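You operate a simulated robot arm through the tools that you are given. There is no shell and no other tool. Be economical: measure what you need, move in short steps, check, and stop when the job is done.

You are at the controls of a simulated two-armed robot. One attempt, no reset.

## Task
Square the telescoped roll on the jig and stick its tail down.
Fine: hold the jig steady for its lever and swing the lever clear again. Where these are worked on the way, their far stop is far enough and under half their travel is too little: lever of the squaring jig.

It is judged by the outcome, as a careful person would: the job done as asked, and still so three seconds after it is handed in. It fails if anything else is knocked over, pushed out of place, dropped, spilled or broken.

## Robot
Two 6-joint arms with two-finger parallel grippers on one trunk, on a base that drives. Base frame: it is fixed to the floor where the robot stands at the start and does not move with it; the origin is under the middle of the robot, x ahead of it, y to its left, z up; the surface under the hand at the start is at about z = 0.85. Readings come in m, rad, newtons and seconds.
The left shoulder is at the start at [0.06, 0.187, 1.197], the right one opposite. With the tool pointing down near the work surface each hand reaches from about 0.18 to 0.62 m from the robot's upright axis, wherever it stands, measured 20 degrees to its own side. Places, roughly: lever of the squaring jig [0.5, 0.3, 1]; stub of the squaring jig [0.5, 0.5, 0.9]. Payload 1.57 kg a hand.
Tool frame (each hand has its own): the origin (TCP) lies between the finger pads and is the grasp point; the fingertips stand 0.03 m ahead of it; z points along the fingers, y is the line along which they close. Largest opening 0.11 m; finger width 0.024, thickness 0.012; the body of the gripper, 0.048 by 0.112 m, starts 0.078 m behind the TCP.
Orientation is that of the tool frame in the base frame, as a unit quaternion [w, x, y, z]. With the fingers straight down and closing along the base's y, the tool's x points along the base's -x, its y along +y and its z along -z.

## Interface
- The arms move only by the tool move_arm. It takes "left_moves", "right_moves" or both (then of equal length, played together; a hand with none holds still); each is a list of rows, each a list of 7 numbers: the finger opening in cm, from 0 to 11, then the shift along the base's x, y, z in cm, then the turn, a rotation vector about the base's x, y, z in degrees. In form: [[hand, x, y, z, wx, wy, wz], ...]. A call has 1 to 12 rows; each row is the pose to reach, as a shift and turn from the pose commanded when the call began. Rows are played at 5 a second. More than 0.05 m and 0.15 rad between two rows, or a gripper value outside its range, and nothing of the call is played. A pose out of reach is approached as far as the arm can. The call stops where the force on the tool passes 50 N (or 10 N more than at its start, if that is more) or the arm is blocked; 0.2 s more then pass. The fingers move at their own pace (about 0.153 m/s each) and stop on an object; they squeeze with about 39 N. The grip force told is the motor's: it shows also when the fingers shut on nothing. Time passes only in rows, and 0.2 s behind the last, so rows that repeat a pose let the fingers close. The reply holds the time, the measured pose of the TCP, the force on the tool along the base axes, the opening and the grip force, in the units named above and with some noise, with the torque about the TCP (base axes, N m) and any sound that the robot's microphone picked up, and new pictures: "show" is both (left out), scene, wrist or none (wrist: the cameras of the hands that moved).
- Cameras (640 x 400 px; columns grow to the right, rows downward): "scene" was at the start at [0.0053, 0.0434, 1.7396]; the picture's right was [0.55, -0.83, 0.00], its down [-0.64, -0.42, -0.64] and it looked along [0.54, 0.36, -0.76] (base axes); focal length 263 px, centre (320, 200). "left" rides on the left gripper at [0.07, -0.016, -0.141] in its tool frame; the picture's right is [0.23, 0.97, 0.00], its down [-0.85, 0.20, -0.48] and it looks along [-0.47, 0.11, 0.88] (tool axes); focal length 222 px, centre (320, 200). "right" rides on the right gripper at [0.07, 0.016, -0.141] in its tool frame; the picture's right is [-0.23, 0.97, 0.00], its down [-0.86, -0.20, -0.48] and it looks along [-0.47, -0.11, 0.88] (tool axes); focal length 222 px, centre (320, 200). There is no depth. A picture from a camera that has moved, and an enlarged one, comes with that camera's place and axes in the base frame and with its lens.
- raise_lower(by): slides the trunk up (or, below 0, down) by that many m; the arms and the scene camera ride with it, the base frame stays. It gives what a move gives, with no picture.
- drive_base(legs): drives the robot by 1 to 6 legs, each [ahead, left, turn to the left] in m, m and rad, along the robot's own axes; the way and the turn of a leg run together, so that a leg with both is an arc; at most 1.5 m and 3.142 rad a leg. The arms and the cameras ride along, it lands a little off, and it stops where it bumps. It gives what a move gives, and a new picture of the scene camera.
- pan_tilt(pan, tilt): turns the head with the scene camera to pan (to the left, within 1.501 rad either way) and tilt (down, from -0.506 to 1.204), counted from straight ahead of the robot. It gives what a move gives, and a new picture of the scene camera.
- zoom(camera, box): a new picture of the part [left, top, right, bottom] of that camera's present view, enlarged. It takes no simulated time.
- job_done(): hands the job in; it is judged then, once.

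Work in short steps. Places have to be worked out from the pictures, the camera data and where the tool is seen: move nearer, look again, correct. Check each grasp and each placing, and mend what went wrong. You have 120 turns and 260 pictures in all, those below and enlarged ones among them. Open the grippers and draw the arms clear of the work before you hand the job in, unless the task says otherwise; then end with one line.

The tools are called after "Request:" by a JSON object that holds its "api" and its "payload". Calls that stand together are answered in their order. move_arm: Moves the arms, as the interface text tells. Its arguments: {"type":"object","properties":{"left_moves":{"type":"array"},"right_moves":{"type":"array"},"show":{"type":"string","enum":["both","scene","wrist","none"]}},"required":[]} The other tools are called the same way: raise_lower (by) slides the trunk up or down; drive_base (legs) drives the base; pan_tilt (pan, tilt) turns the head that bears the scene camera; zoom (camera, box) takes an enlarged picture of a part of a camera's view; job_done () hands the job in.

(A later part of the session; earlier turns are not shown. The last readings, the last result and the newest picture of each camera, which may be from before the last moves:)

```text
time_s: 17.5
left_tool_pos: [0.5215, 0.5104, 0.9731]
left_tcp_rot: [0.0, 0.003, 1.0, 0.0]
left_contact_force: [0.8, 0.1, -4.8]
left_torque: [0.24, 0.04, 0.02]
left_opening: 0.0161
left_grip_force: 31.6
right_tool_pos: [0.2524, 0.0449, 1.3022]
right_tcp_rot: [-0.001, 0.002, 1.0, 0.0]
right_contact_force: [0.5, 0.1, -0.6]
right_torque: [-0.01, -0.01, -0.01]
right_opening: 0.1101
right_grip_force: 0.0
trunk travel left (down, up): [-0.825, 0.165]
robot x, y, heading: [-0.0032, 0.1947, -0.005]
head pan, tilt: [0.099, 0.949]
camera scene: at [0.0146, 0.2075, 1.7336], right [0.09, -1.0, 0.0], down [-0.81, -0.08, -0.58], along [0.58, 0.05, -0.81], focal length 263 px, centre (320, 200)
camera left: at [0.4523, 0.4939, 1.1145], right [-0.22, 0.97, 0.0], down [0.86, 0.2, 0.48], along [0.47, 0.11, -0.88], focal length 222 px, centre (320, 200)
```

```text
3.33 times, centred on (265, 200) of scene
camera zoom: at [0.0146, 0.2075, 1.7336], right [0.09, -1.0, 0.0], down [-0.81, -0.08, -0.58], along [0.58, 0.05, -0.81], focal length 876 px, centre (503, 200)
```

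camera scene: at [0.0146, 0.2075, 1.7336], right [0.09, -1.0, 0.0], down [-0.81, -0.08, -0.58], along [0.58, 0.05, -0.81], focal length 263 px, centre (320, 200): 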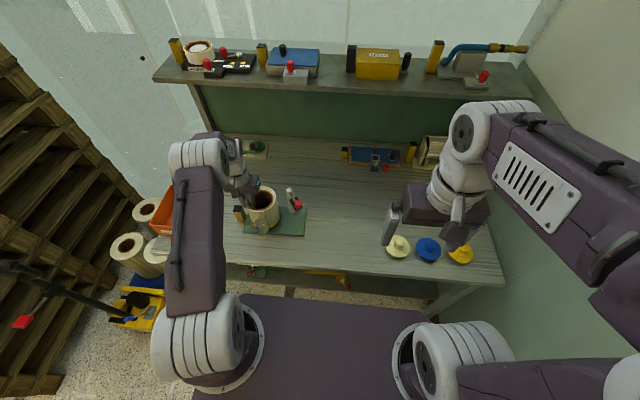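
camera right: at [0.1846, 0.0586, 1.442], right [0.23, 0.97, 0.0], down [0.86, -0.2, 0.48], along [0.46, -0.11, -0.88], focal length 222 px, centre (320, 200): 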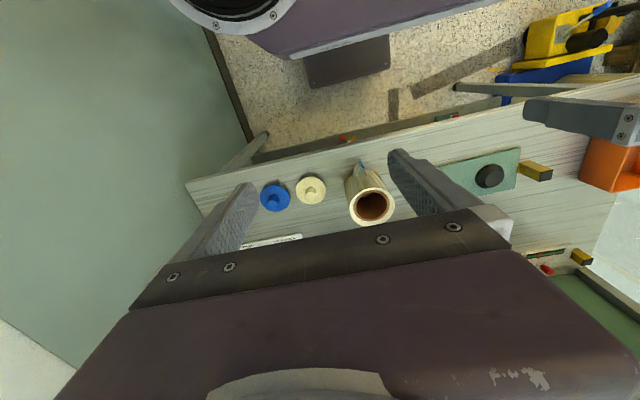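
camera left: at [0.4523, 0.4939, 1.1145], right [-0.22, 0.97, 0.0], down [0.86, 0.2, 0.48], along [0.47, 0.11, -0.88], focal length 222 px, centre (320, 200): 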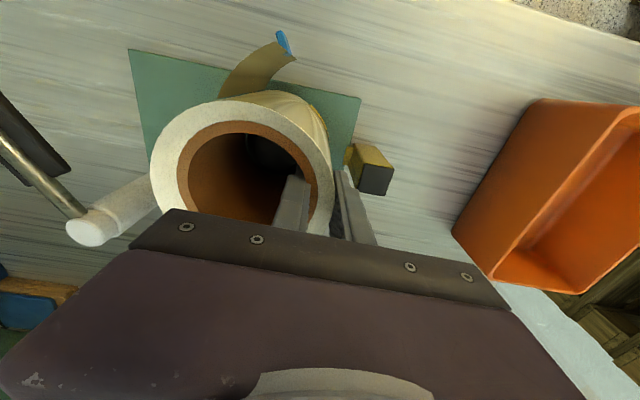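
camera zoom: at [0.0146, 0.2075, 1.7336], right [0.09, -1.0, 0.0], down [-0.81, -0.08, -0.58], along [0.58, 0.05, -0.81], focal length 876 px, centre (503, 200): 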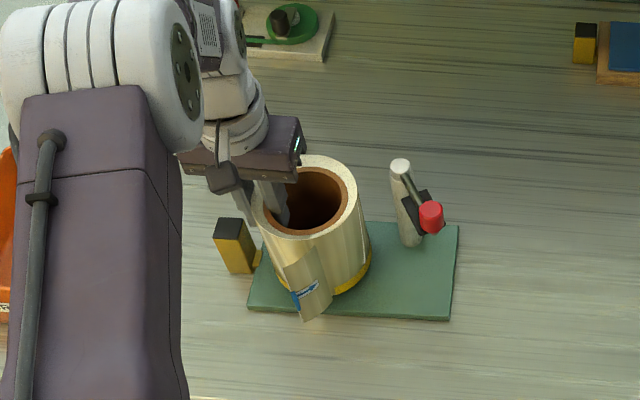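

The weight is still carried by the hand and the roll is now over the stub. I'll go down in small increments until it's supported.

Request:
{"api": "move_arm", "payload": {"left_moves": [[0, 0, 0, -0.3, 0, 0, 0], [0, 0, 0, -0.6, 0, 0, 0], [0, 0, 0, -0.6, 0, 0, 0]], "show": "none"}}

```text
time_s: 18.3
left_tool_pos: [0.5229, 0.5101, 0.9671]
left_tcp_rot: [0.002, 0.003, 1.0, 0.001]
left_contact_force: [1.6, 3.1, 13.8]
left_torque: [-0.38, 0.74, -0.06]
left_opening: 0.016
left_grip_force: 31.2
right_tool_pos: [0.2516, 0.0432, 1.303]
right_tcp_rot: [-0.001, 0.003, 1.0, 0.0]
right_contact_force: [-0.1, -0.3, 0.2]
right_torque: [0.0, -0.03, -0.03]
right_opening: 0.11
right_grip_force: 0.1
trunk travel left (down, up): [-0.825, 0.165]
robot x, y, heading: [-0.0029, 0.1952, -0.005]
head pan, tilt: [0.099, 0.949]
```

It is now resting at the expected height (TCP 0.967 ≈ plate + 0.106). I'll release to 5 cm and look.

Request:
{"api": "move_arm", "payload": {"left_moves": [[2.5, 0, 0, 0, 0, 0, 0], [4, 0, 0, 0, 0, 0, 0], [5, 0, 0, 0, 0, 0, 0], [5, 0, 0, 0, 0, 0, 0]], "show": "wrist"}}

Request:
{"api": "zoom", "payload": {"camera": "scene", "box": [200, 140, 330, 260]}}

```text
time_s: 19.3
left_tool_pos: [0.5222, 0.5098, 0.9665]
left_tcp_rot: [0.0, 0.002, 1.0, -0.001]
left_contact_force: [-0.4, -1.0, -0.1]
left_torque: [0.03, 0.02, -0.03]
left_opening: 0.0498
left_grip_force: 0.1
right_tool_pos: [0.2535, 0.0441, 1.302]
right_tcp_rot: [0.0, 0.003, 1.0, 0.0]
right_contact_force: [0.0, 0.4, 0.6]
right_torque: [-0.01, -0.01, -0.01]
right_opening: 0.1098
right_grip_force: 0.0
trunk travel left (down, up): [-0.825, 0.165]
robot x, y, heading: [-0.0004, 0.1971, -0.004]
head pan, tilt: [0.099, 0.949]
camera left: at [0.4527, 0.4939, 1.1085], right [-0.22, 0.97, 0.0], down [0.86, 0.2, 0.48], along [0.47, 0.11, -0.88], focal length 222 px, centre (320, 200)
```

left: 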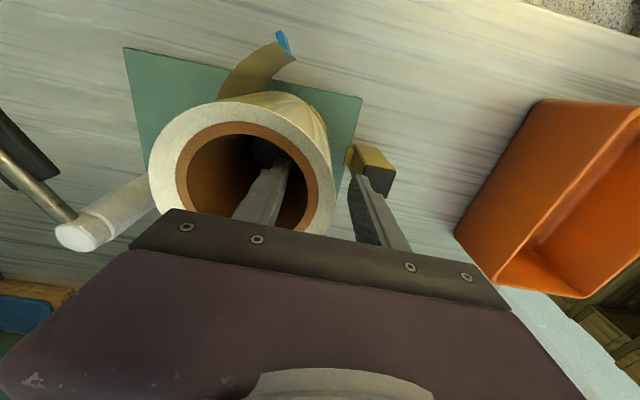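

```text
3.33 times, centred on (265, 200) of scene
camera zoom: at [0.0141, 0.2072, 1.7336], right [0.09, -1.0, 0.0], down [-0.81, -0.08, -0.58], along [0.58, 0.06, -0.81], focal length 876 px, centre (503, 200)
```

zoom: 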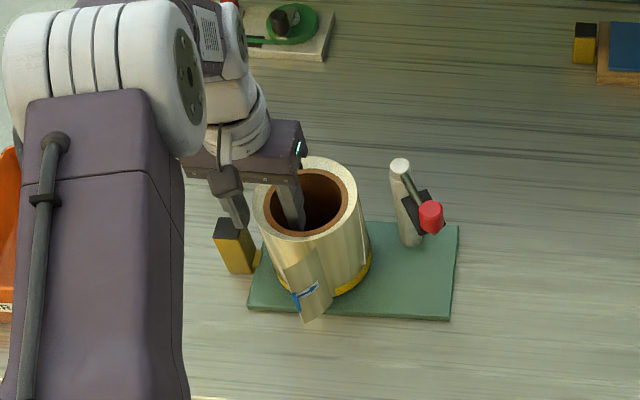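

The roll stands seated. I'll lift the left hand straight out and up.

Request:
{"api": "move_arm", "payload": {"left_moves": [[5, 0, 0, 3, 0, 0, 0], [5, 0, 0, 7, 0, 0, 0], [5, 0, 0, 11, 0, 0, 0], [5, 0, 0, 15, 0, 0, 0], [5, 0, 0, 19, 0, 0, 0], [6, -4, 0, 21, 0, 0, 0], [8, -8, 0, 21, 0, 0, 0], [11, -12, 0, 21, 0, 0, 0], [11, -12, 0, 21, 0, 0, 0]], "show": "none"}}

Request:
{"api": "drive_base", "payload": {"legs": [[0, 0.24, 0]]}}

Request:
{"api": "zoom", "payload": {"camera": "scene", "box": [280, 160, 440, 260]}}

```text
time_s: 21.3
left_tool_pos: [0.4001, 0.5087, 1.1758]
left_tcp_rot: [0.0, 0.002, 1.0, 0.0]
left_contact_force: [0.1, -0.1, 0.2]
left_torque: [-0.03, 0.01, 0.01]
left_opening: 0.1099
left_grip_force: 0.1
right_tool_pos: [0.2524, 0.0445, 1.3011]
right_tcp_rot: [-0.001, 0.003, 1.0, 0.0]
right_contact_force: [0.1, -0.4, -0.4]
right_torque: [0.0, 0.02, -0.02]
right_opening: 0.1102
right_grip_force: 0.1
trunk travel left (down, up): [-0.825, 0.165]
robot x, y, heading: [0.0009, 0.1999, -0.003]
head pan, tilt: [0.099, 0.949]
```

```text
time_s: 23.1
left_tool_pos: [0.3991, 0.7547, 1.1765]
left_tcp_rot: [0.0, -0.002, 1.0, 0.001]
left_contact_force: [0.8, 0.2, 0.4]
left_torque: [-0.01, -0.03, 0.0]
left_opening: 0.1101
left_grip_force: 0.1
right_tool_pos: [0.2527, 0.2876, 1.3017]
right_tcp_rot: [-0.001, -0.002, 1.0, 0.001]
right_contact_force: [0.2, -0.7, -0.4]
right_torque: [-0.01, -0.01, 0.01]
right_opening: 0.1102
right_grip_force: 0.1
trunk travel left (down, up): [-0.825, 0.165]
robot x, y, heading: [-0.0037, 0.4453, 0.005]
head pan, tilt: [0.099, 0.949]
camera scene: at [0.0137, 0.4481, 1.7336], right [0.1, -0.99, 0.0], down [-0.81, -0.08, -0.58], along [0.58, 0.06, -0.81], focal length 263 px, centre (320, 200)
```

scene: 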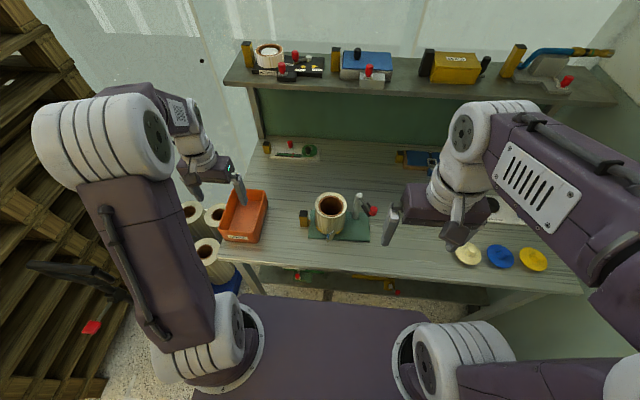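

```text
4.00 times, centred on (360, 210) of scene
camera zoom: at [0.0137, 0.4481, 1.7336], right [0.1, -0.99, 0.0], down [-0.81, -0.08, -0.58], along [0.58, 0.06, -0.81], focal length 1051 px, centre (160, 160)
```

zoom: 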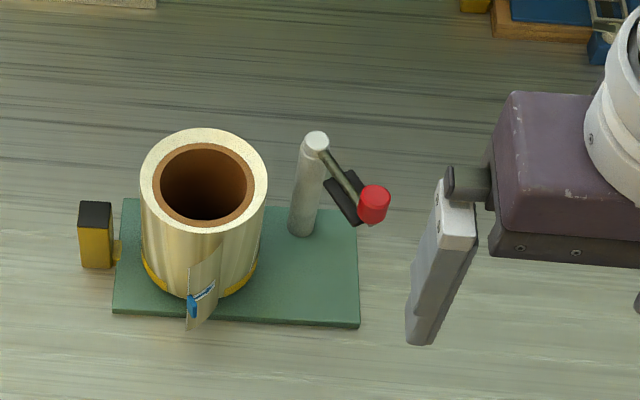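

The jig is fully visible: block hold at about (0.525, 0.562, top 0.923), and the lever with a flat pad under the rod. I'll bring the left hand over the block, turned 90° so the fingers close along x.

Request:
{"api": "move_arm", "payload": {"left_moves": [[9, 1.2, -1.7, 0, 0, 0, -8.2], [8, 2.4, -3.4, 0, 0, 0, -16.4], [7, 3.6, -5.1, 0, 0, 0, -24.6], [7, 4.8, -6.8, 0, 0, 0, -32.8], [7, 6, -8.5, 0, 0, 0, -41], [7, 7.2, -10.2, 0, 0, 0, -49.2], [7, 8.4, -12, 0, 0, 0, -57.4], [7, 9.6, -14, 0, 0, 0, -65.6], [7, 10.8, -16, 0, 0, 0, -73.8], [7, 11.8, -18, -2, 0, 0, -82], [7, 12.6, -19.2, -5, 0, 0, -90], [7, 12.6, -19.2, -5, 0, 0, -90]]}}

```text
time_s: 25.7
left_tool_pos: [0.524, 0.5651, 1.1247]
left_tcp_rot: [0.0, 0.707, 0.708, 0.0]
left_contact_force: [-0.6, -0.2, 0.3]
left_torque: [0.0, 0.02, -0.04]
left_opening: 0.07
left_grip_force: 0.1
right_tool_pos: [0.2527, 0.2901, 1.3014]
right_tcp_rot: [-0.001, -0.003, 1.0, -0.001]
right_contact_force: [0.0, 0.1, 1.0]
right_torque: [-0.02, -0.01, 0.03]
right_opening: 0.11
right_grip_force: 0.1
trunk travel left (down, up): [-0.825, 0.165]
robot x, y, heading: [-0.0002, 0.4445, 0.004]
head pan, tilt: [0.099, 0.949]
camera scene: at [0.0133, 0.4515, 1.7336], right [0.1, -0.99, 0.0], down [-0.81, -0.08, -0.58], along [0.58, 0.06, -0.81], focal length 263 px, centre (320, 200)
camera left: at [0.5077, 0.6347, 1.2678], right [0.97, 0.23, 0.0], down [0.2, -0.85, 0.48], along [0.11, -0.47, -0.88], focal length 222 px, centre (320, 200)
```

scene: 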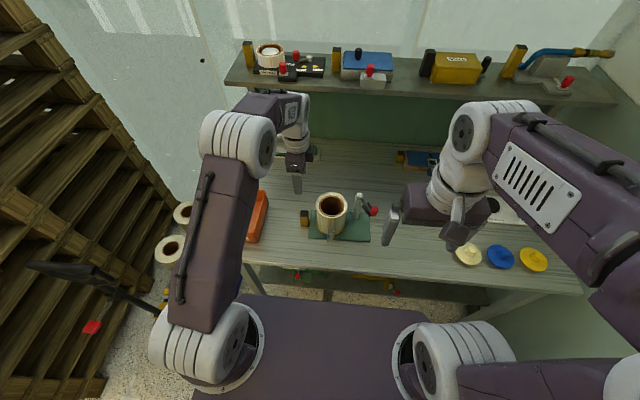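
left: 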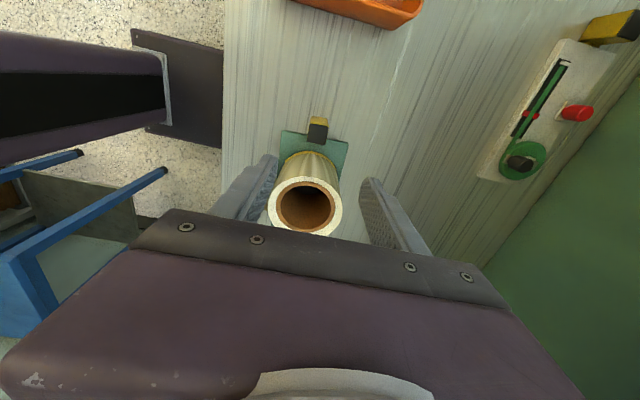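

The wrist camera puts the block top at (0.521, 0.563), so alignment is good. Descending to straddle the block.

Request:
{"api": "move_arm", "payload": {"left_moves": [[7, 0, 0, -4, 0, 0, 0], [7, 0, -0.1, -8, 0, 0, 0], [7, 0, -0.2, -12, 0, 0, 0], [7, -0.1, -0.2, -16, 0, 0, 0], [7, -0.1, -0.2, -18, 0, 0, 0], [7, -0.1, -0.2, -18, 0, 0, 0]]}}

Request:
{"api": "zoom", "payload": {"camera": "scene", "box": [270, 140, 400, 260]}}

```text
time_s: 27.1
left_tool_pos: [0.5223, 0.5601, 0.9466]
left_tcp_rot: [0.001, 0.706, 0.708, 0.0]
left_contact_force: [0.0, 0.0, -0.3]
left_torque: [0.02, 0.04, 0.02]
left_opening: 0.0698
left_grip_force: 0.1
right_tool_pos: [0.2539, 0.2896, 1.3007]
right_tcp_rot: [-0.001, -0.002, 1.0, 0.001]
right_contact_force: [0.1, 0.0, 0.4]
right_torque: [0.0, -0.02, 0.02]
right_opening: 0.1099
right_grip_force: 0.1
trunk travel left (down, up): [-0.825, 0.165]
robot x, y, heading: [-0.0012, 0.4466, 0.001]
head pan, tilt: [0.099, 0.949]
camera scene: at [0.0134, 0.4509, 1.7336], right [0.1, -0.99, 0.0], down [-0.81, -0.08, -0.58], along [0.58, 0.06, -0.81], focal length 263 px, centre (320, 200)
camera left: at [0.5063, 0.6303, 1.0889], right [0.97, 0.23, 0.0], down [0.2, -0.85, 0.48], along [0.11, -0.47, -0.88], focal length 222 px, centre (320, 200)
```

scene: 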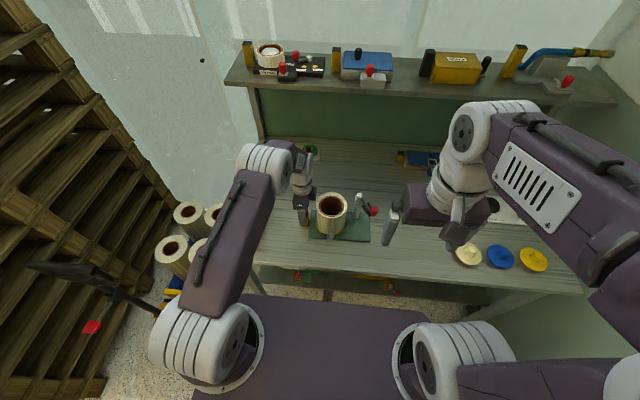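
left: 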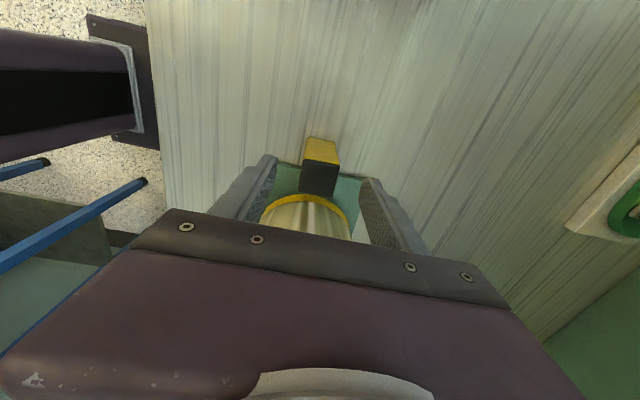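

```text
3.33 times, centred on (335, 200) of scene
camera zoom: at [0.0134, 0.4509, 1.7336], right [0.1, -0.99, 0.0], down [-0.81, -0.08, -0.58], along [0.58, 0.06, -0.81], focal length 876 px, centre (270, 200)
```

zoom: 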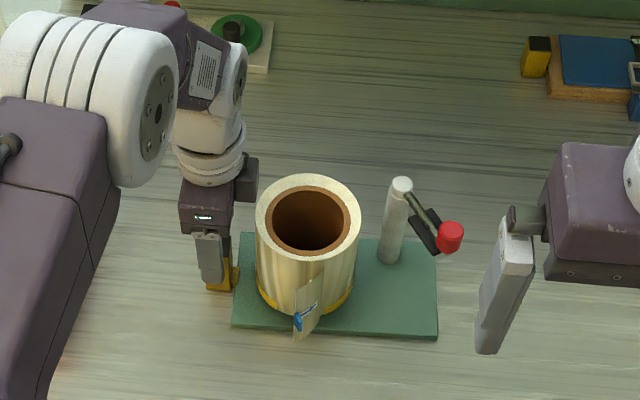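

The block lies centrally between the fingers. Down 4.5 cm more, then close on it.

Request:
{"api": "move_arm", "payload": {"left_moves": [[7, 0, 0.1, -2, 0, 0, 0], [7, 0, 0.1, -4.5, 0, 0, 0], [7, 0, 0.1, -4.5, 0, 0, 0], [5, 0, 0.1, -4.5, 0, 0, 0], [4, 0, 0.1, -4.5, 0, 0, 0], [3, 0, 0.1, -4.5, 0, 0, 0], [0, 0, 0.1, -4.5, 0, 0, 0], [0, 0, 0.1, -4.5, 0, 0, 0]]}}

Request:
{"api": "zoom", "payload": {"camera": "scene", "box": [270, 140, 400, 260]}}

```text
time_s: 28.9
left_tool_pos: [0.5235, 0.5629, 0.9024]
left_tcp_rot: [0.0, 0.706, 0.708, -0.001]
left_contact_force: [0.5, -0.3, 0.2]
left_torque: [-0.16, 0.05, 0.08]
left_opening: 0.0297
left_grip_force: 38.8
right_tool_pos: [0.2547, 0.2906, 1.3026]
right_tcp_rot: [0.0, -0.001, 1.0, -0.001]
right_contact_force: [-0.3, -0.6, 0.3]
right_torque: [-0.02, 0.01, -0.01]
right_opening: 0.1098
right_grip_force: 0.1
trunk travel left (down, up): [-0.825, 0.165]
robot x, y, heading: [0.0018, 0.4432, -0.001]
head pan, tilt: [0.099, 0.949]
camera scene: at [0.0139, 0.4511, 1.7336], right [0.1, -0.99, 0.0], down [-0.81, -0.08, -0.58], along [0.58, 0.06, -0.81], focal length 263 px, centre (320, 200)
camera left: at [0.5072, 0.6329, 1.0446], right [0.97, 0.23, 0.0], down [0.2, -0.85, 0.48], along [0.11, -0.47, -0.88], focal length 222 px, centre (320, 200)
```

scene: 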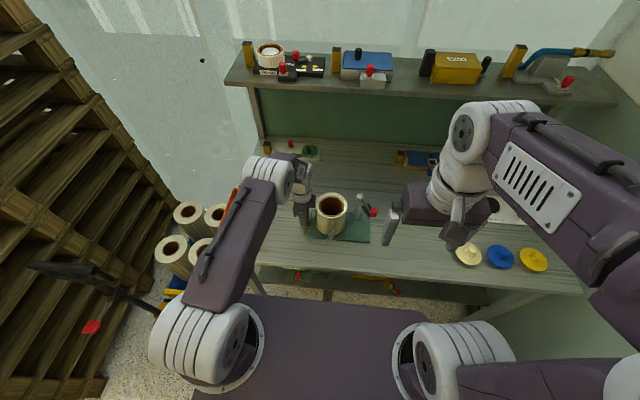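
left: 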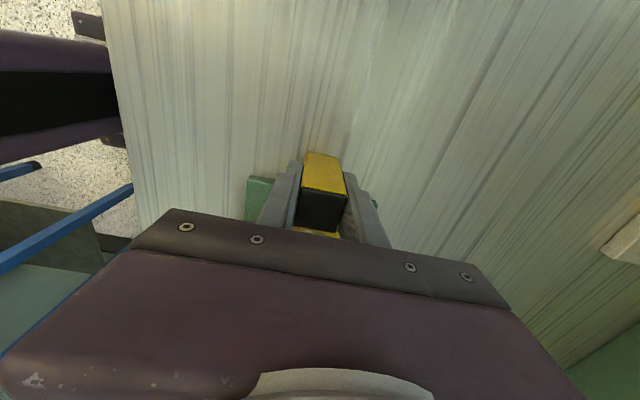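

```text
3.33 times, centred on (335, 200) of scene
camera zoom: at [0.0139, 0.4511, 1.7336], right [0.1, -0.99, 0.0], down [-0.81, -0.08, -0.58], along [0.58, 0.06, -0.81], focal length 876 px, centre (270, 200)
```

zoom: 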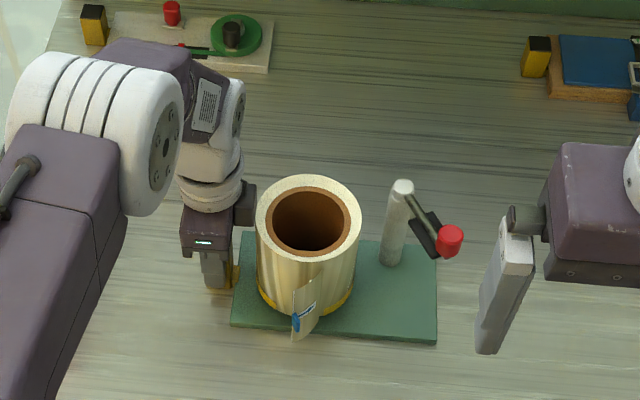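

The block is gripped at 30 mm and the jig is held. Next I move the right hand above the knob at about (0.501, 0.326, 1.01).

Request:
{"api": "move_arm", "payload": {"right_moves": [[9, 4, 0.5, -1, 0, 0, 0], [7, 8, 1, -3, 0, 0, 0], [5, 12, 1.5, -5, 0, 0, 0], [5, 16, 2, -7.5, 0, 0, 0], [5, 20, 3, -10, 0, 0, 0], [5, 24, 3.6, -13, 0, 0, 0], [5, 24.6, 3.6, -17, 0, 0, 0], [5, 24.6, 3.6, -17, 0, 0, 0]]}}

Request:
{"api": "zoom", "payload": {"camera": "scene", "box": [290, 140, 420, 260]}}

```text
refused: row 6 steps farther than a row can; nothing moved
```

```text
3.33 times, centred on (355, 200) of scene
camera zoom: at [0.0139, 0.4511, 1.7336], right [0.1, -0.99, 0.0], down [-0.81, -0.08, -0.58], along [0.58, 0.06, -0.81], focal length 876 px, centre (203, 200)
```

zoom: 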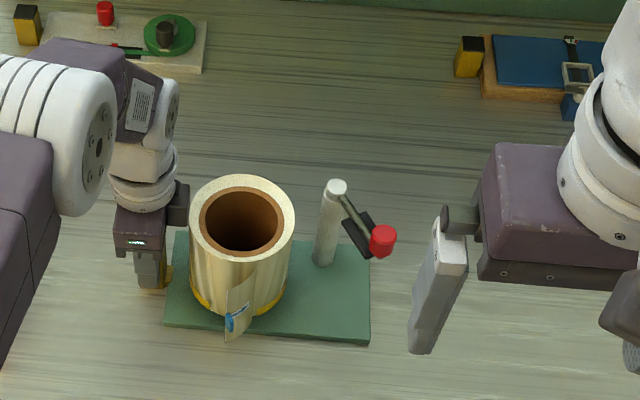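

One step was too long; I'll resend with smaller steps.

Request:
{"api": "move_arm", "payload": {"right_moves": [[9, 4, 0.5, -1, 0, 0, 0], [7, 8, 1, -3, 0, 0, 0], [5, 12, 1.5, -5, 0, 0, 0], [5, 16, 2, -7.5, 0, 0, 0], [5, 20, 3, -10, 0, 0, 0], [5, 23.5, 3.4, -12.5, 0, 0, 0], [5, 24.6, 3.6, -16, 0, 0, 0], [5, 24.6, 3.6, -17, 0, 0, 0], [5, 24.6, 3.6, -17, 0, 0, 0]]}}

Request:
{"api": "zoom", "payload": {"camera": "scene", "box": [290, 140, 420, 260]}}

```text
time_s: 30.9
left_tool_pos: [0.5239, 0.5633, 0.9018]
left_tcp_rot: [0.0, 0.706, 0.708, 0.0]
left_contact_force: [0.5, 1.3, 1.5]
left_torque: [0.2, 0.23, -0.03]
left_opening: 0.0299
left_grip_force: 38.6
right_tool_pos: [0.5001, 0.3262, 1.131]
right_tcp_rot: [0.0, -0.001, 1.0, 0.0]
right_contact_force: [-0.5, -0.2, 0.0]
right_torque: [0.02, -0.01, 0.02]
right_opening: 0.0504
right_grip_force: 0.1
trunk travel left (down, up): [-0.825, 0.165]
robot x, y, heading: [0.0034, 0.4394, 0.005]
head pan, tilt: [0.099, 0.949]
camera scene: at [0.014, 0.4514, 1.7336], right [0.1, -0.99, 0.0], down [-0.81, -0.08, -0.58], along [0.58, 0.06, -0.81], focal length 263 px, centre (320, 200)
camera right: at [0.431, 0.3411, 1.2724], right [0.22, 0.97, 0.0], down [0.86, -0.2, 0.48], along [0.46, -0.11, -0.88], focal length 222 px, centre (320, 200)
```

scene: 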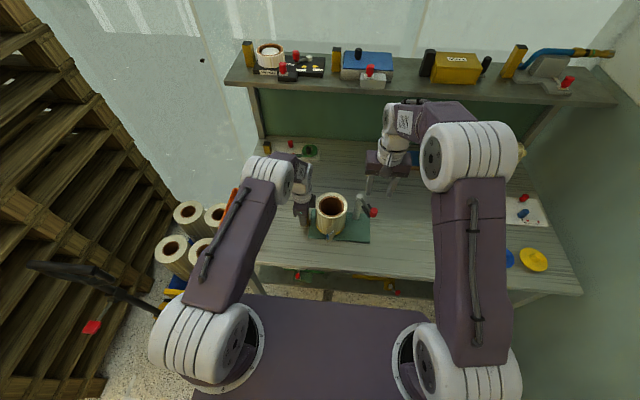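
right: 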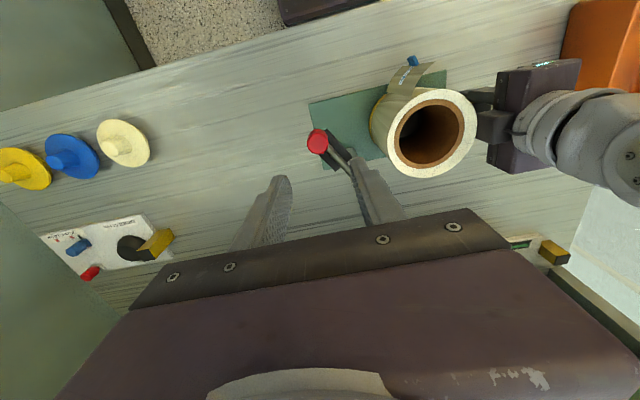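

```text
3.33 times, centred on (355, 200) of scene
camera zoom: at [0.014, 0.4514, 1.7336], right [0.1, -0.99, 0.0], down [-0.81, -0.08, -0.58], along [0.58, 0.06, -0.81], focal length 876 px, centre (203, 200)
```

zoom: 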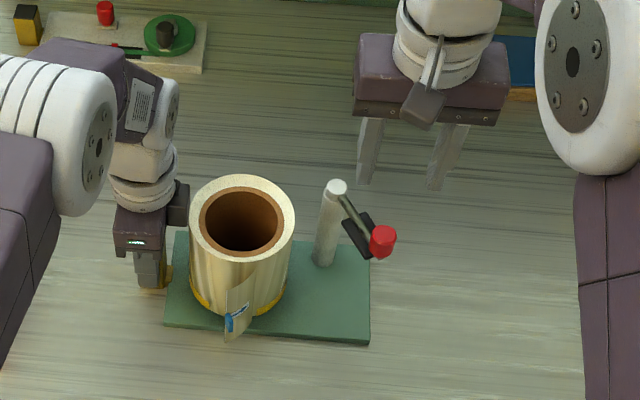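

Knob sits near (0.496, 0.324). I'll shift −0.3 cm in x and y, lower to tips just above the knob, and look.

Request:
{"api": "move_arm", "payload": {"right_moves": [[5, -0.3, -0.3, -3, 0, 0, 0], [5, -0.3, -0.3, -6, 0, 0, 0], [5, -0.3, -0.3, -6, 0, 0, 0]]}}

Request:
{"api": "zoom", "payload": {"camera": "right", "box": [200, 60, 440, 220]}}

Request:
{"api": "zoom", "payload": {"camera": "scene", "box": [310, 160, 420, 240]}}

```text
time_s: 31.7
left_tool_pos: [0.5228, 0.5636, 0.9017]
left_tcp_rot: [0.0, 0.706, 0.708, 0.0]
left_contact_force: [0.5, 1.0, 0.3]
left_torque: [-0.05, 0.12, -0.02]
left_opening: 0.0294
left_grip_force: 38.8
right_tool_pos: [0.494, 0.3225, 1.0721]
right_tcp_rot: [-0.001, -0.001, 1.0, 0.0]
right_contact_force: [-0.3, 0.4, -0.2]
right_torque: [-0.01, 0.01, -0.02]
right_opening: 0.0501
right_grip_force: 0.1
trunk travel left (down, up): [-0.825, 0.165]
robot x, y, heading: [-0.0016, 0.44, 0.004]
head pan, tilt: [0.099, 0.949]
camera scene: at [0.0141, 0.4514, 1.7336], right [0.1, -0.99, 0.0], down [-0.81, -0.08, -0.58], along [0.58, 0.06, -0.81], focal length 263 px, centre (320, 200)
camera right: at [0.4259, 0.3391, 1.2128], right [0.22, 0.97, 0.0], down [0.86, -0.2, 0.48], along [0.46, -0.11, -0.88], focal length 222 px, centre (320, 200)
```

scene: 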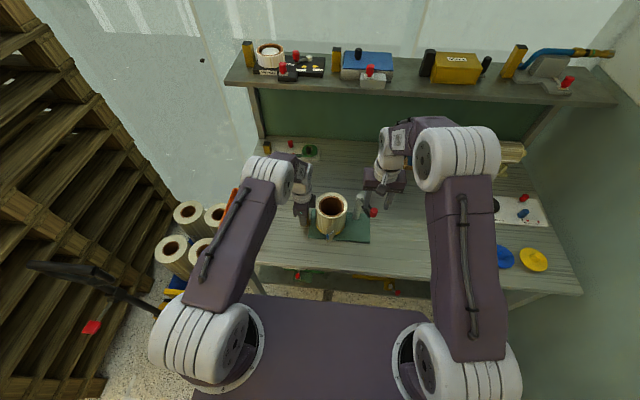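
right: 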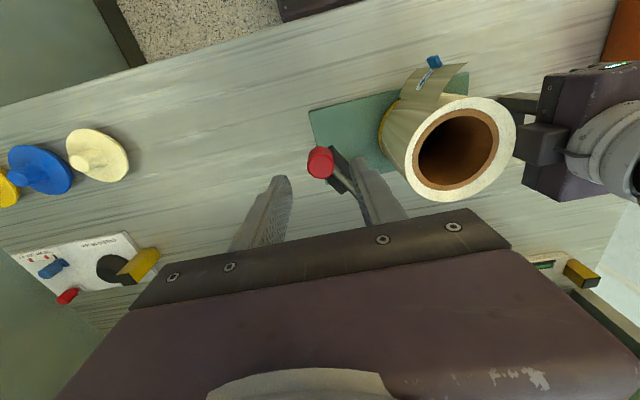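

```text
2.50 times, centred on (320, 140) of right
camera zoom: at [0.4259, 0.3391, 1.2128], right [0.22, 0.97, 0.0], down [0.86, -0.2, 0.48], along [0.46, -0.11, -0.88], focal length 555 px, centre (320, 350)
```

zoom: 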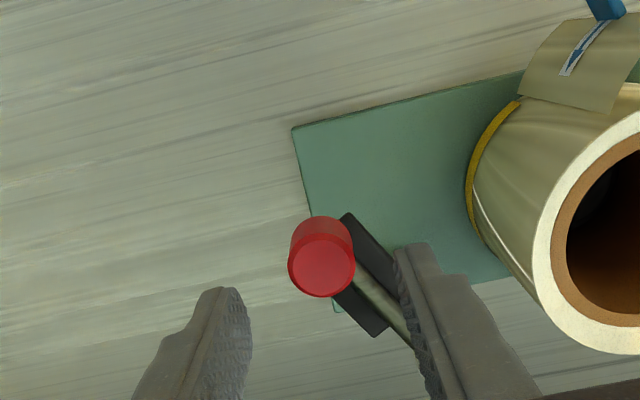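

```text
5.00 times, centred on (365, 200) of scene
camera zoom: at [0.0141, 0.4514, 1.7336], right [0.1, -0.99, 0.0], down [-0.81, -0.08, -0.58], along [0.58, 0.06, -0.81], focal length 1314 px, centre (95, 200)
```

zoom: 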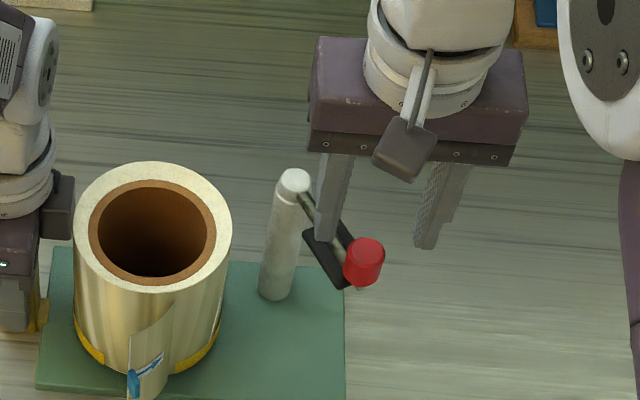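

Finger tips straddle the knob (knob spans z≈1.008–1.034). I'll lower 3 cm so the tips cage it without touching rod or pad.

Request:
{"api": "move_arm", "payload": {"right_moves": [[5, 0, 0, -1.5, 0, 0, 0], [5, 0, 0, -3, 0, 0, 0], [5, 0, 0, -3, 0, 0, 0]]}}

Request:
{"api": "zoom", "payload": {"camera": "right", "box": [200, 60, 440, 220]}}

Request:
{"api": "zoom", "payload": {"camera": "scene", "box": [310, 160, 420, 240]}}

```text
time_s: 32.5
left_tool_pos: [0.5243, 0.5633, 0.9013]
left_tcp_rot: [0.0, 0.706, 0.708, 0.0]
left_contact_force: [1.1, 1.3, 2.1]
left_torque: [-0.1, 0.13, 0.05]
left_opening: 0.0295
left_grip_force: 38.7
right_tool_pos: [0.4948, 0.3236, 1.0419]
right_tcp_rot: [-0.001, -0.002, 1.0, 0.001]
right_contact_force: [-0.5, 0.8, 0.3]
right_torque: [-0.02, 0.03, 0.0]
right_opening: 0.0502
right_grip_force: 0.1
trunk travel left (down, up): [-0.825, 0.165]
robot x, y, heading: [-0.0001, 0.442, 0.002]
head pan, tilt: [0.099, 0.949]
camera scene: at [0.0141, 0.4514, 1.7336], right [0.1, -0.99, 0.0], down [-0.81, -0.08, -0.58], along [0.58, 0.06, -0.81], focal length 263 px, centre (320, 200)
camera right: at [0.4259, 0.3382, 1.1824], right [0.22, 0.97, 0.0], down [0.86, -0.2, 0.48], along [0.46, -0.11, -0.88], focal length 222 px, centre (320, 200)
```

scene: 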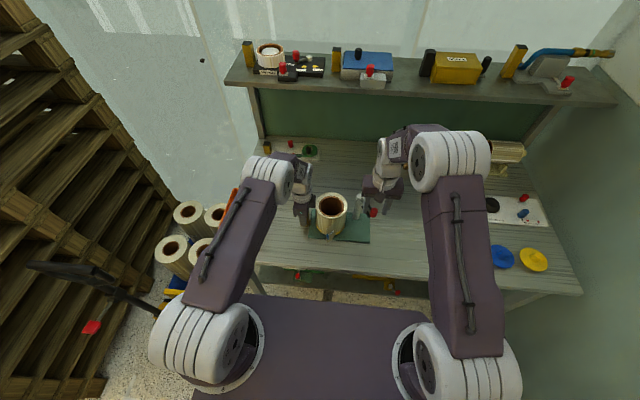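
right: 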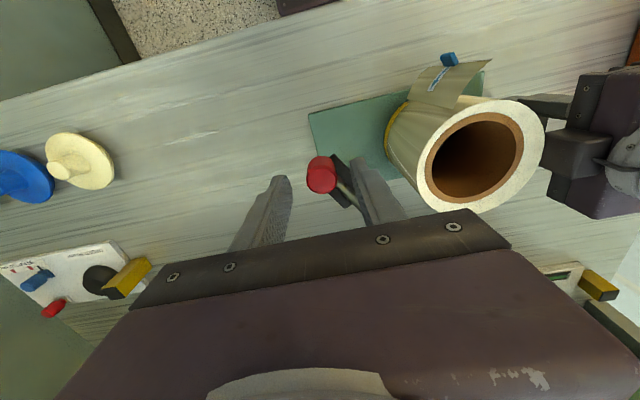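

```text
2.50 times, centred on (320, 140) of right
camera zoom: at [0.4259, 0.3382, 1.1824], right [0.22, 0.97, 0.0], down [0.86, -0.2, 0.48], along [0.46, -0.11, -0.88], focal length 555 px, centre (320, 350)
```

zoom: 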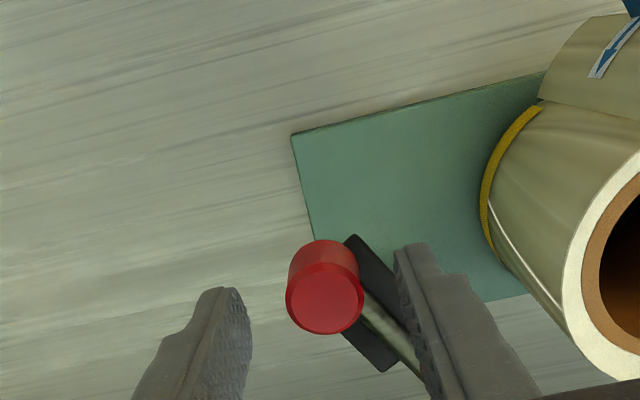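

```text
5.00 times, centred on (365, 200) of scene
camera zoom: at [0.0141, 0.4514, 1.7336], right [0.1, -0.99, 0.0], down [-0.81, -0.08, -0.58], along [0.58, 0.06, -0.81], focal length 1314 px, centre (95, 200)
```

zoom: 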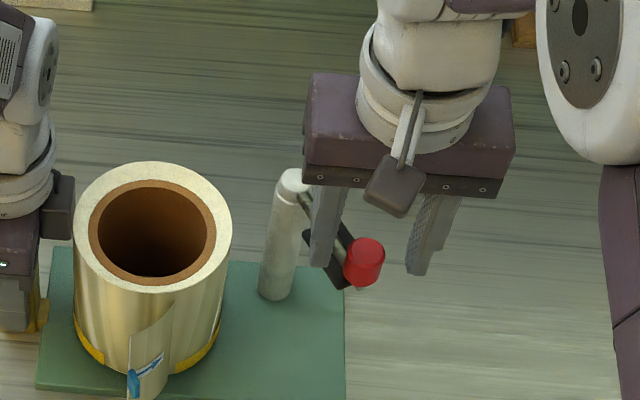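

The knob sits between the fingers. I'll narrow the cage to 3.6 cm and push it around its arc (centre (0.56, 0.369), radius 0.08) about 30° first.

Request:
{"api": "move_arm", "payload": {"right_moves": [[3.6, 0, 0, 0, 0, 0, 0], [3.6, 0, 0, 0, 0, 0, 0], [3.6, -0.4, 0.9, 0, 0, 0, 0], [3.6, -0.9, 1.8, 0, 0, 0, 0], [3.6, -1.2, 2.8, 0, 0, 0, 0], [3.6, -1.4, 3.8, 0, 0, 0, 0], [3.6, -1.4, 3.8, 0, 0, 0, 0]]}}

Request:
{"api": "zoom", "payload": {"camera": "right", "box": [200, 60, 440, 220]}}

Request:
{"api": "zoom", "payload": {"camera": "scene", "box": [310, 160, 420, 240]}}

```text
time_s: 34.1
left_tool_pos: [0.5239, 0.5635, 0.9025]
left_tcp_rot: [-0.001, 0.706, 0.708, 0.0]
left_contact_force: [2.4, 5.0, 0.5]
left_torque: [-0.05, 0.13, 0.36]
left_opening: 0.03
left_grip_force: 38.4
right_tool_pos: [0.4826, 0.3605, 1.0415]
right_tcp_rot: [-0.001, -0.001, 1.0, 0.0]
right_contact_force: [-3.4, -5.3, -0.3]
right_torque: [-0.11, 0.07, -0.06]
right_opening: 0.0407
right_grip_force: 2.3
trunk travel left (down, up): [-0.825, 0.165]
robot x, y, heading: [0.001, 0.4412, 0.003]
head pan, tilt: [0.099, 0.949]
camera scene: at [0.0139, 0.4511, 1.7336], right [0.1, -0.99, 0.0], down [-0.81, -0.08, -0.58], along [0.58, 0.06, -0.81], focal length 263 px, centre (320, 200)
camera right: at [0.4128, 0.3761, 1.1824], right [0.22, 0.97, 0.0], down [0.86, -0.2, 0.48], along [0.46, -0.11, -0.88], focal length 222 px, centre (320, 200)
```

scene: 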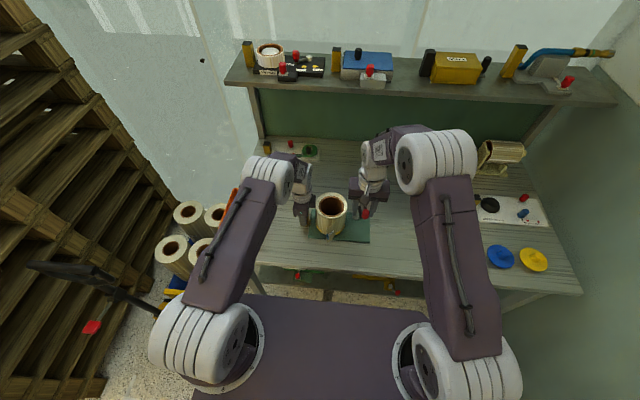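
right: 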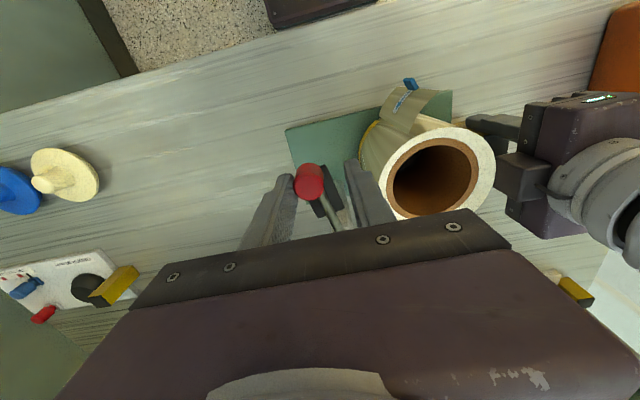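

```text
2.50 times, centred on (320, 140) of right
camera zoom: at [0.4128, 0.3761, 1.1824], right [0.22, 0.97, 0.0], down [0.86, -0.2, 0.48], along [0.46, -0.11, -0.88], focal length 555 px, centre (320, 350)
```

zoom: 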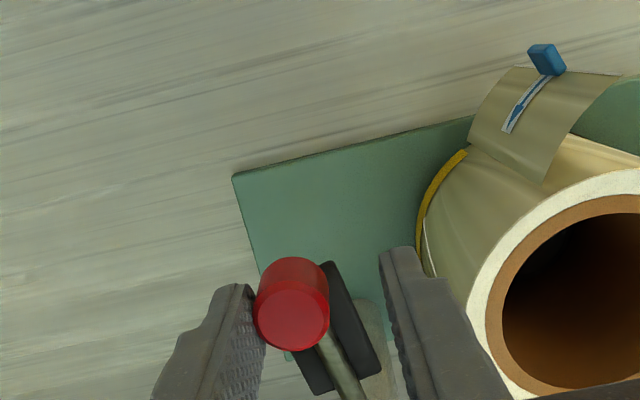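

```text
5.00 times, centred on (365, 200) of scene
camera zoom: at [0.0139, 0.4511, 1.7336], right [0.1, -0.99, 0.0], down [-0.81, -0.08, -0.58], along [0.58, 0.06, -0.81], focal length 1314 px, centre (95, 200)
```

zoom: 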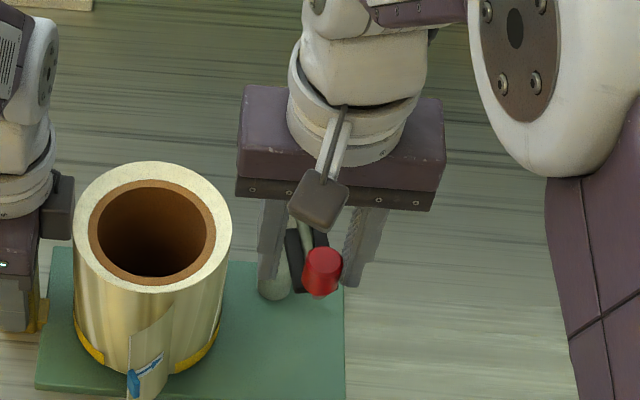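

The lever swings freely at about 6 N and the jig stays put. I'll continue around the arc, yawing the gripper so the pushing finger stays tangential, up to about 140°.

Request:
{"api": "move_arm", "payload": {"right_moves": [[3.6, -0.3, 1.0, 0, 0, 0, -2], [3.6, -0.3, 2.0, 0, 0, 0, -5], [3.6, 0, 2.9, 0, 0, 0, -9], [3.6, 0.2, 3.7, 0, 0, 0, -13], [3.6, 0.6, 4.6, 0, 0, 0, -17], [3.6, 1.0, 5.4, 0, 0, 0, -21], [3.6, 1.5, 6.1, 0, 0, 0, -25], [3.6, 2.0, 6.7, 0, 0, 0, -29], [3.6, 2.0, 6.7, 0, 0, 0, -29]]}}

Request:
{"api": "zoom", "payload": {"camera": "right", "box": [200, 60, 440, 220]}}

Request:
{"api": "zoom", "payload": {"camera": "scene", "box": [290, 160, 400, 240]}}

```text
time_s: 36.1
left_tool_pos: [0.5233, 0.5633, 0.9019]
left_tcp_rot: [0.0, 0.706, 0.708, 0.0]
left_contact_force: [1.5, 4.7, -0.2]
left_torque: [-0.06, -0.02, 0.12]
left_opening: 0.0295
left_grip_force: 38.8
right_tool_pos: [0.5023, 0.4282, 1.0425]
right_tcp_rot: [0.0, 0.251, 0.968, 0.0]
right_contact_force: [-1.4, -4.4, 1.4]
right_torque: [-0.12, 0.05, 0.03]
right_opening: 0.0395
right_grip_force: 1.5
trunk travel left (down, up): [-0.825, 0.165]
robot x, y, heading: [-0.0003, 0.4406, 0.006]
head pan, tilt: [0.099, 0.949]
camera scene: at [0.0139, 0.4512, 1.7336], right [0.1, -0.99, 0.0], down [-0.81, -0.08, -0.58], along [0.58, 0.06, -0.81], focal length 263 px, centre (320, 200)
camera right: at [0.4499, 0.475, 1.1824], right [0.67, 0.74, 0.0], down [0.65, -0.59, 0.48], along [0.35, -0.32, -0.88], focal length 222 px, centre (320, 200)
```

scene: 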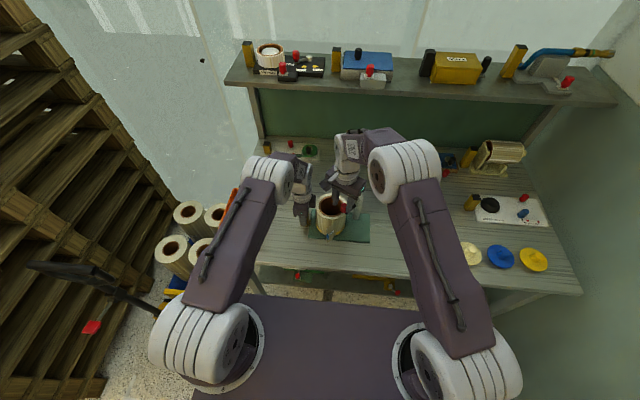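
right: 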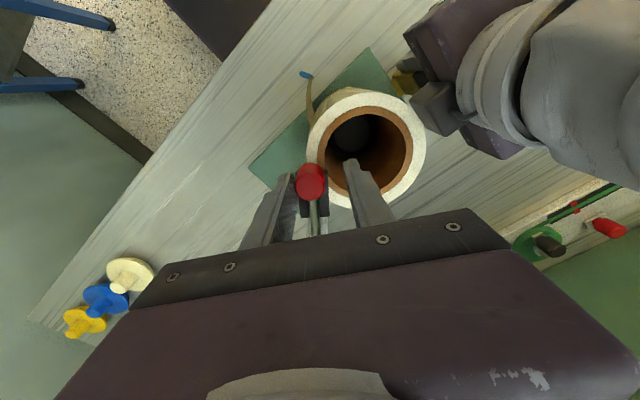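

```text
2.50 times, centred on (320, 140) of right
camera zoom: at [0.4499, 0.475, 1.1824], right [0.67, 0.74, 0.0], down [0.65, -0.59, 0.48], along [0.35, -0.32, -0.88], focal length 555 px, centre (320, 350)
```

zoom: 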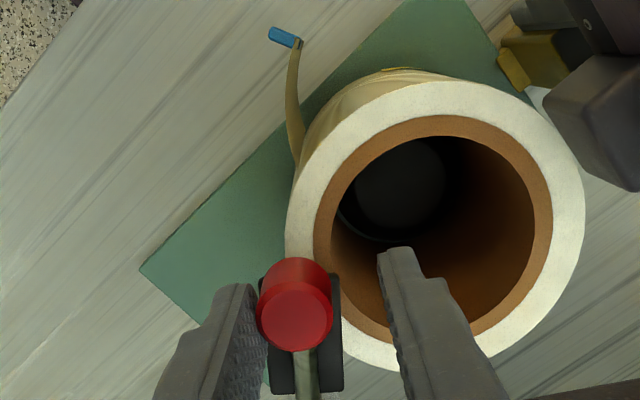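

```text
5.00 times, centred on (345, 200) of scene
camera zoom: at [0.0139, 0.4512, 1.7336], right [0.1, -0.99, 0.0], down [-0.81, -0.08, -0.58], along [0.58, 0.06, -0.81], focal length 1314 px, centre (195, 200)
```

zoom: 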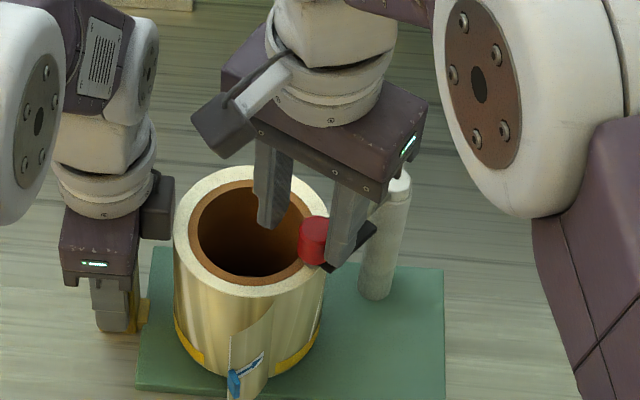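

The lever is now at the roll's rim with light force. I'll keep the current yaw (more would bring the right wrist camera near the left wrist) and push further to about 116°.

Request:
{"api": "move_arm", "payload": {"right_moves": [[3.6, 0.6, 0.6, 0, 0, 0, 0], [3.6, 1.2, 1.1, 0, 0, 0, 0], [3.6, 1.9, 1.6, 0, 0, 0, 0], [3.6, 2.6, 2.0, 0, 0, 0, 0], [3.6, 2.6, 2.0, 0, 0, 0, 0]]}}

Request:
{"api": "zoom", "payload": {"camera": "right", "box": [200, 60, 440, 220]}}

Request:
{"api": "zoom", "payload": {"camera": "scene", "box": [290, 160, 400, 240]}}

```text
time_s: 37.3
left_tool_pos: [0.5249, 0.563, 0.9025]
left_tcp_rot: [0.0, 0.705, 0.709, 0.0]
left_contact_force: [2.4, 3.1, -0.1]
left_torque: [-0.26, 0.17, 0.28]
left_opening: 0.0297
left_grip_force: 39.2
right_tool_pos: [0.5279, 0.4484, 1.0418]
right_tcp_rot: [-0.001, 0.249, 0.968, 0.001]
right_contact_force: [-3.3, -2.2, -1.0]
right_torque: [-0.02, 0.07, -0.05]
right_opening: 0.0395
right_grip_force: 2.3
trunk travel left (down, up): [-0.825, 0.165]
robot x, y, heading: [0.0043, 0.4424, -0.0]
head pan, tilt: [0.099, 0.949]
camera scene: at [0.0139, 0.4512, 1.7336], right [0.1, -0.99, 0.0], down [-0.81, -0.08, -0.58], along [0.58, 0.06, -0.81], focal length 263 px, centre (320, 200)
camera right: at [0.4757, 0.4951, 1.1818], right [0.67, 0.74, 0.0], down [0.65, -0.59, 0.48], along [0.35, -0.32, -0.88], focal length 222 px, centre (320, 200)
```

scene: 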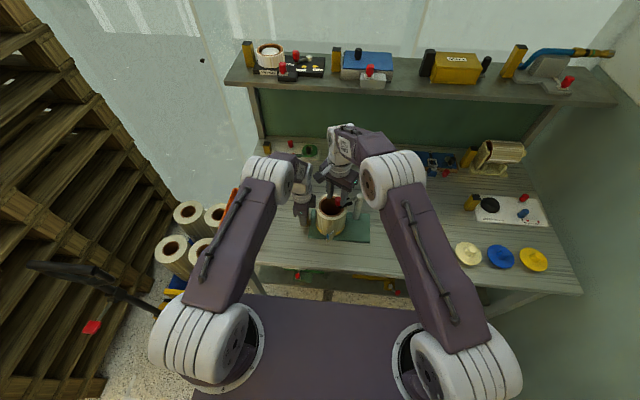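
right: 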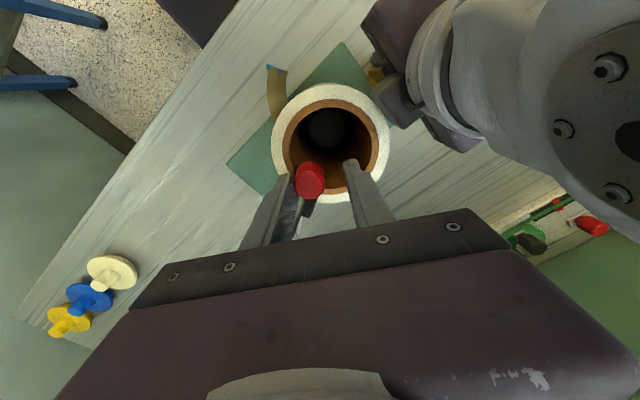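

```text
2.50 times, centred on (320, 140) of right
camera zoom: at [0.4757, 0.4951, 1.1818], right [0.67, 0.74, 0.0], down [0.65, -0.59, 0.48], along [0.35, -0.32, -0.88], focal length 555 px, centre (320, 350)
```

zoom: 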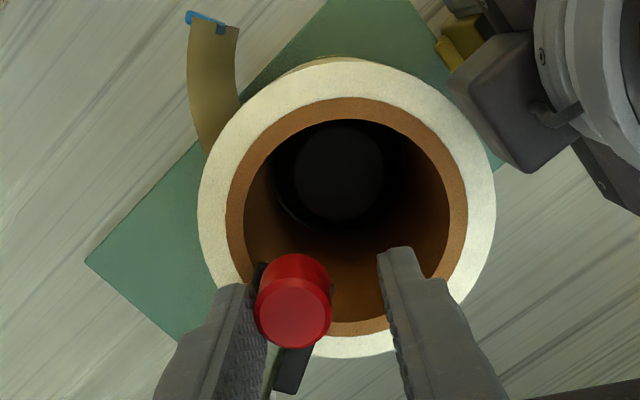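

```text
5.00 times, centred on (345, 200) of scene
camera zoom: at [0.0139, 0.4512, 1.7336], right [0.1, -0.99, 0.0], down [-0.81, -0.08, -0.58], along [0.58, 0.06, -0.81], focal length 1314 px, centre (195, 200)
```

zoom: 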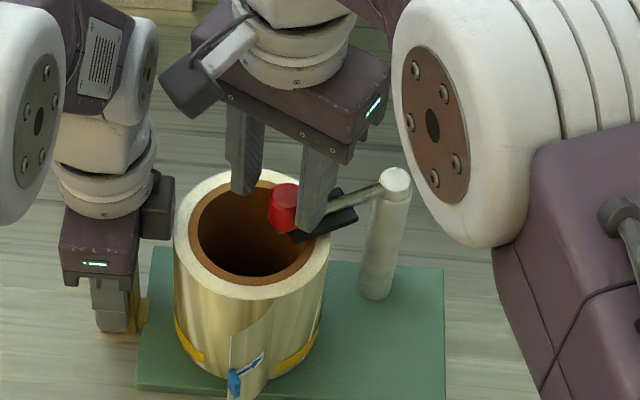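

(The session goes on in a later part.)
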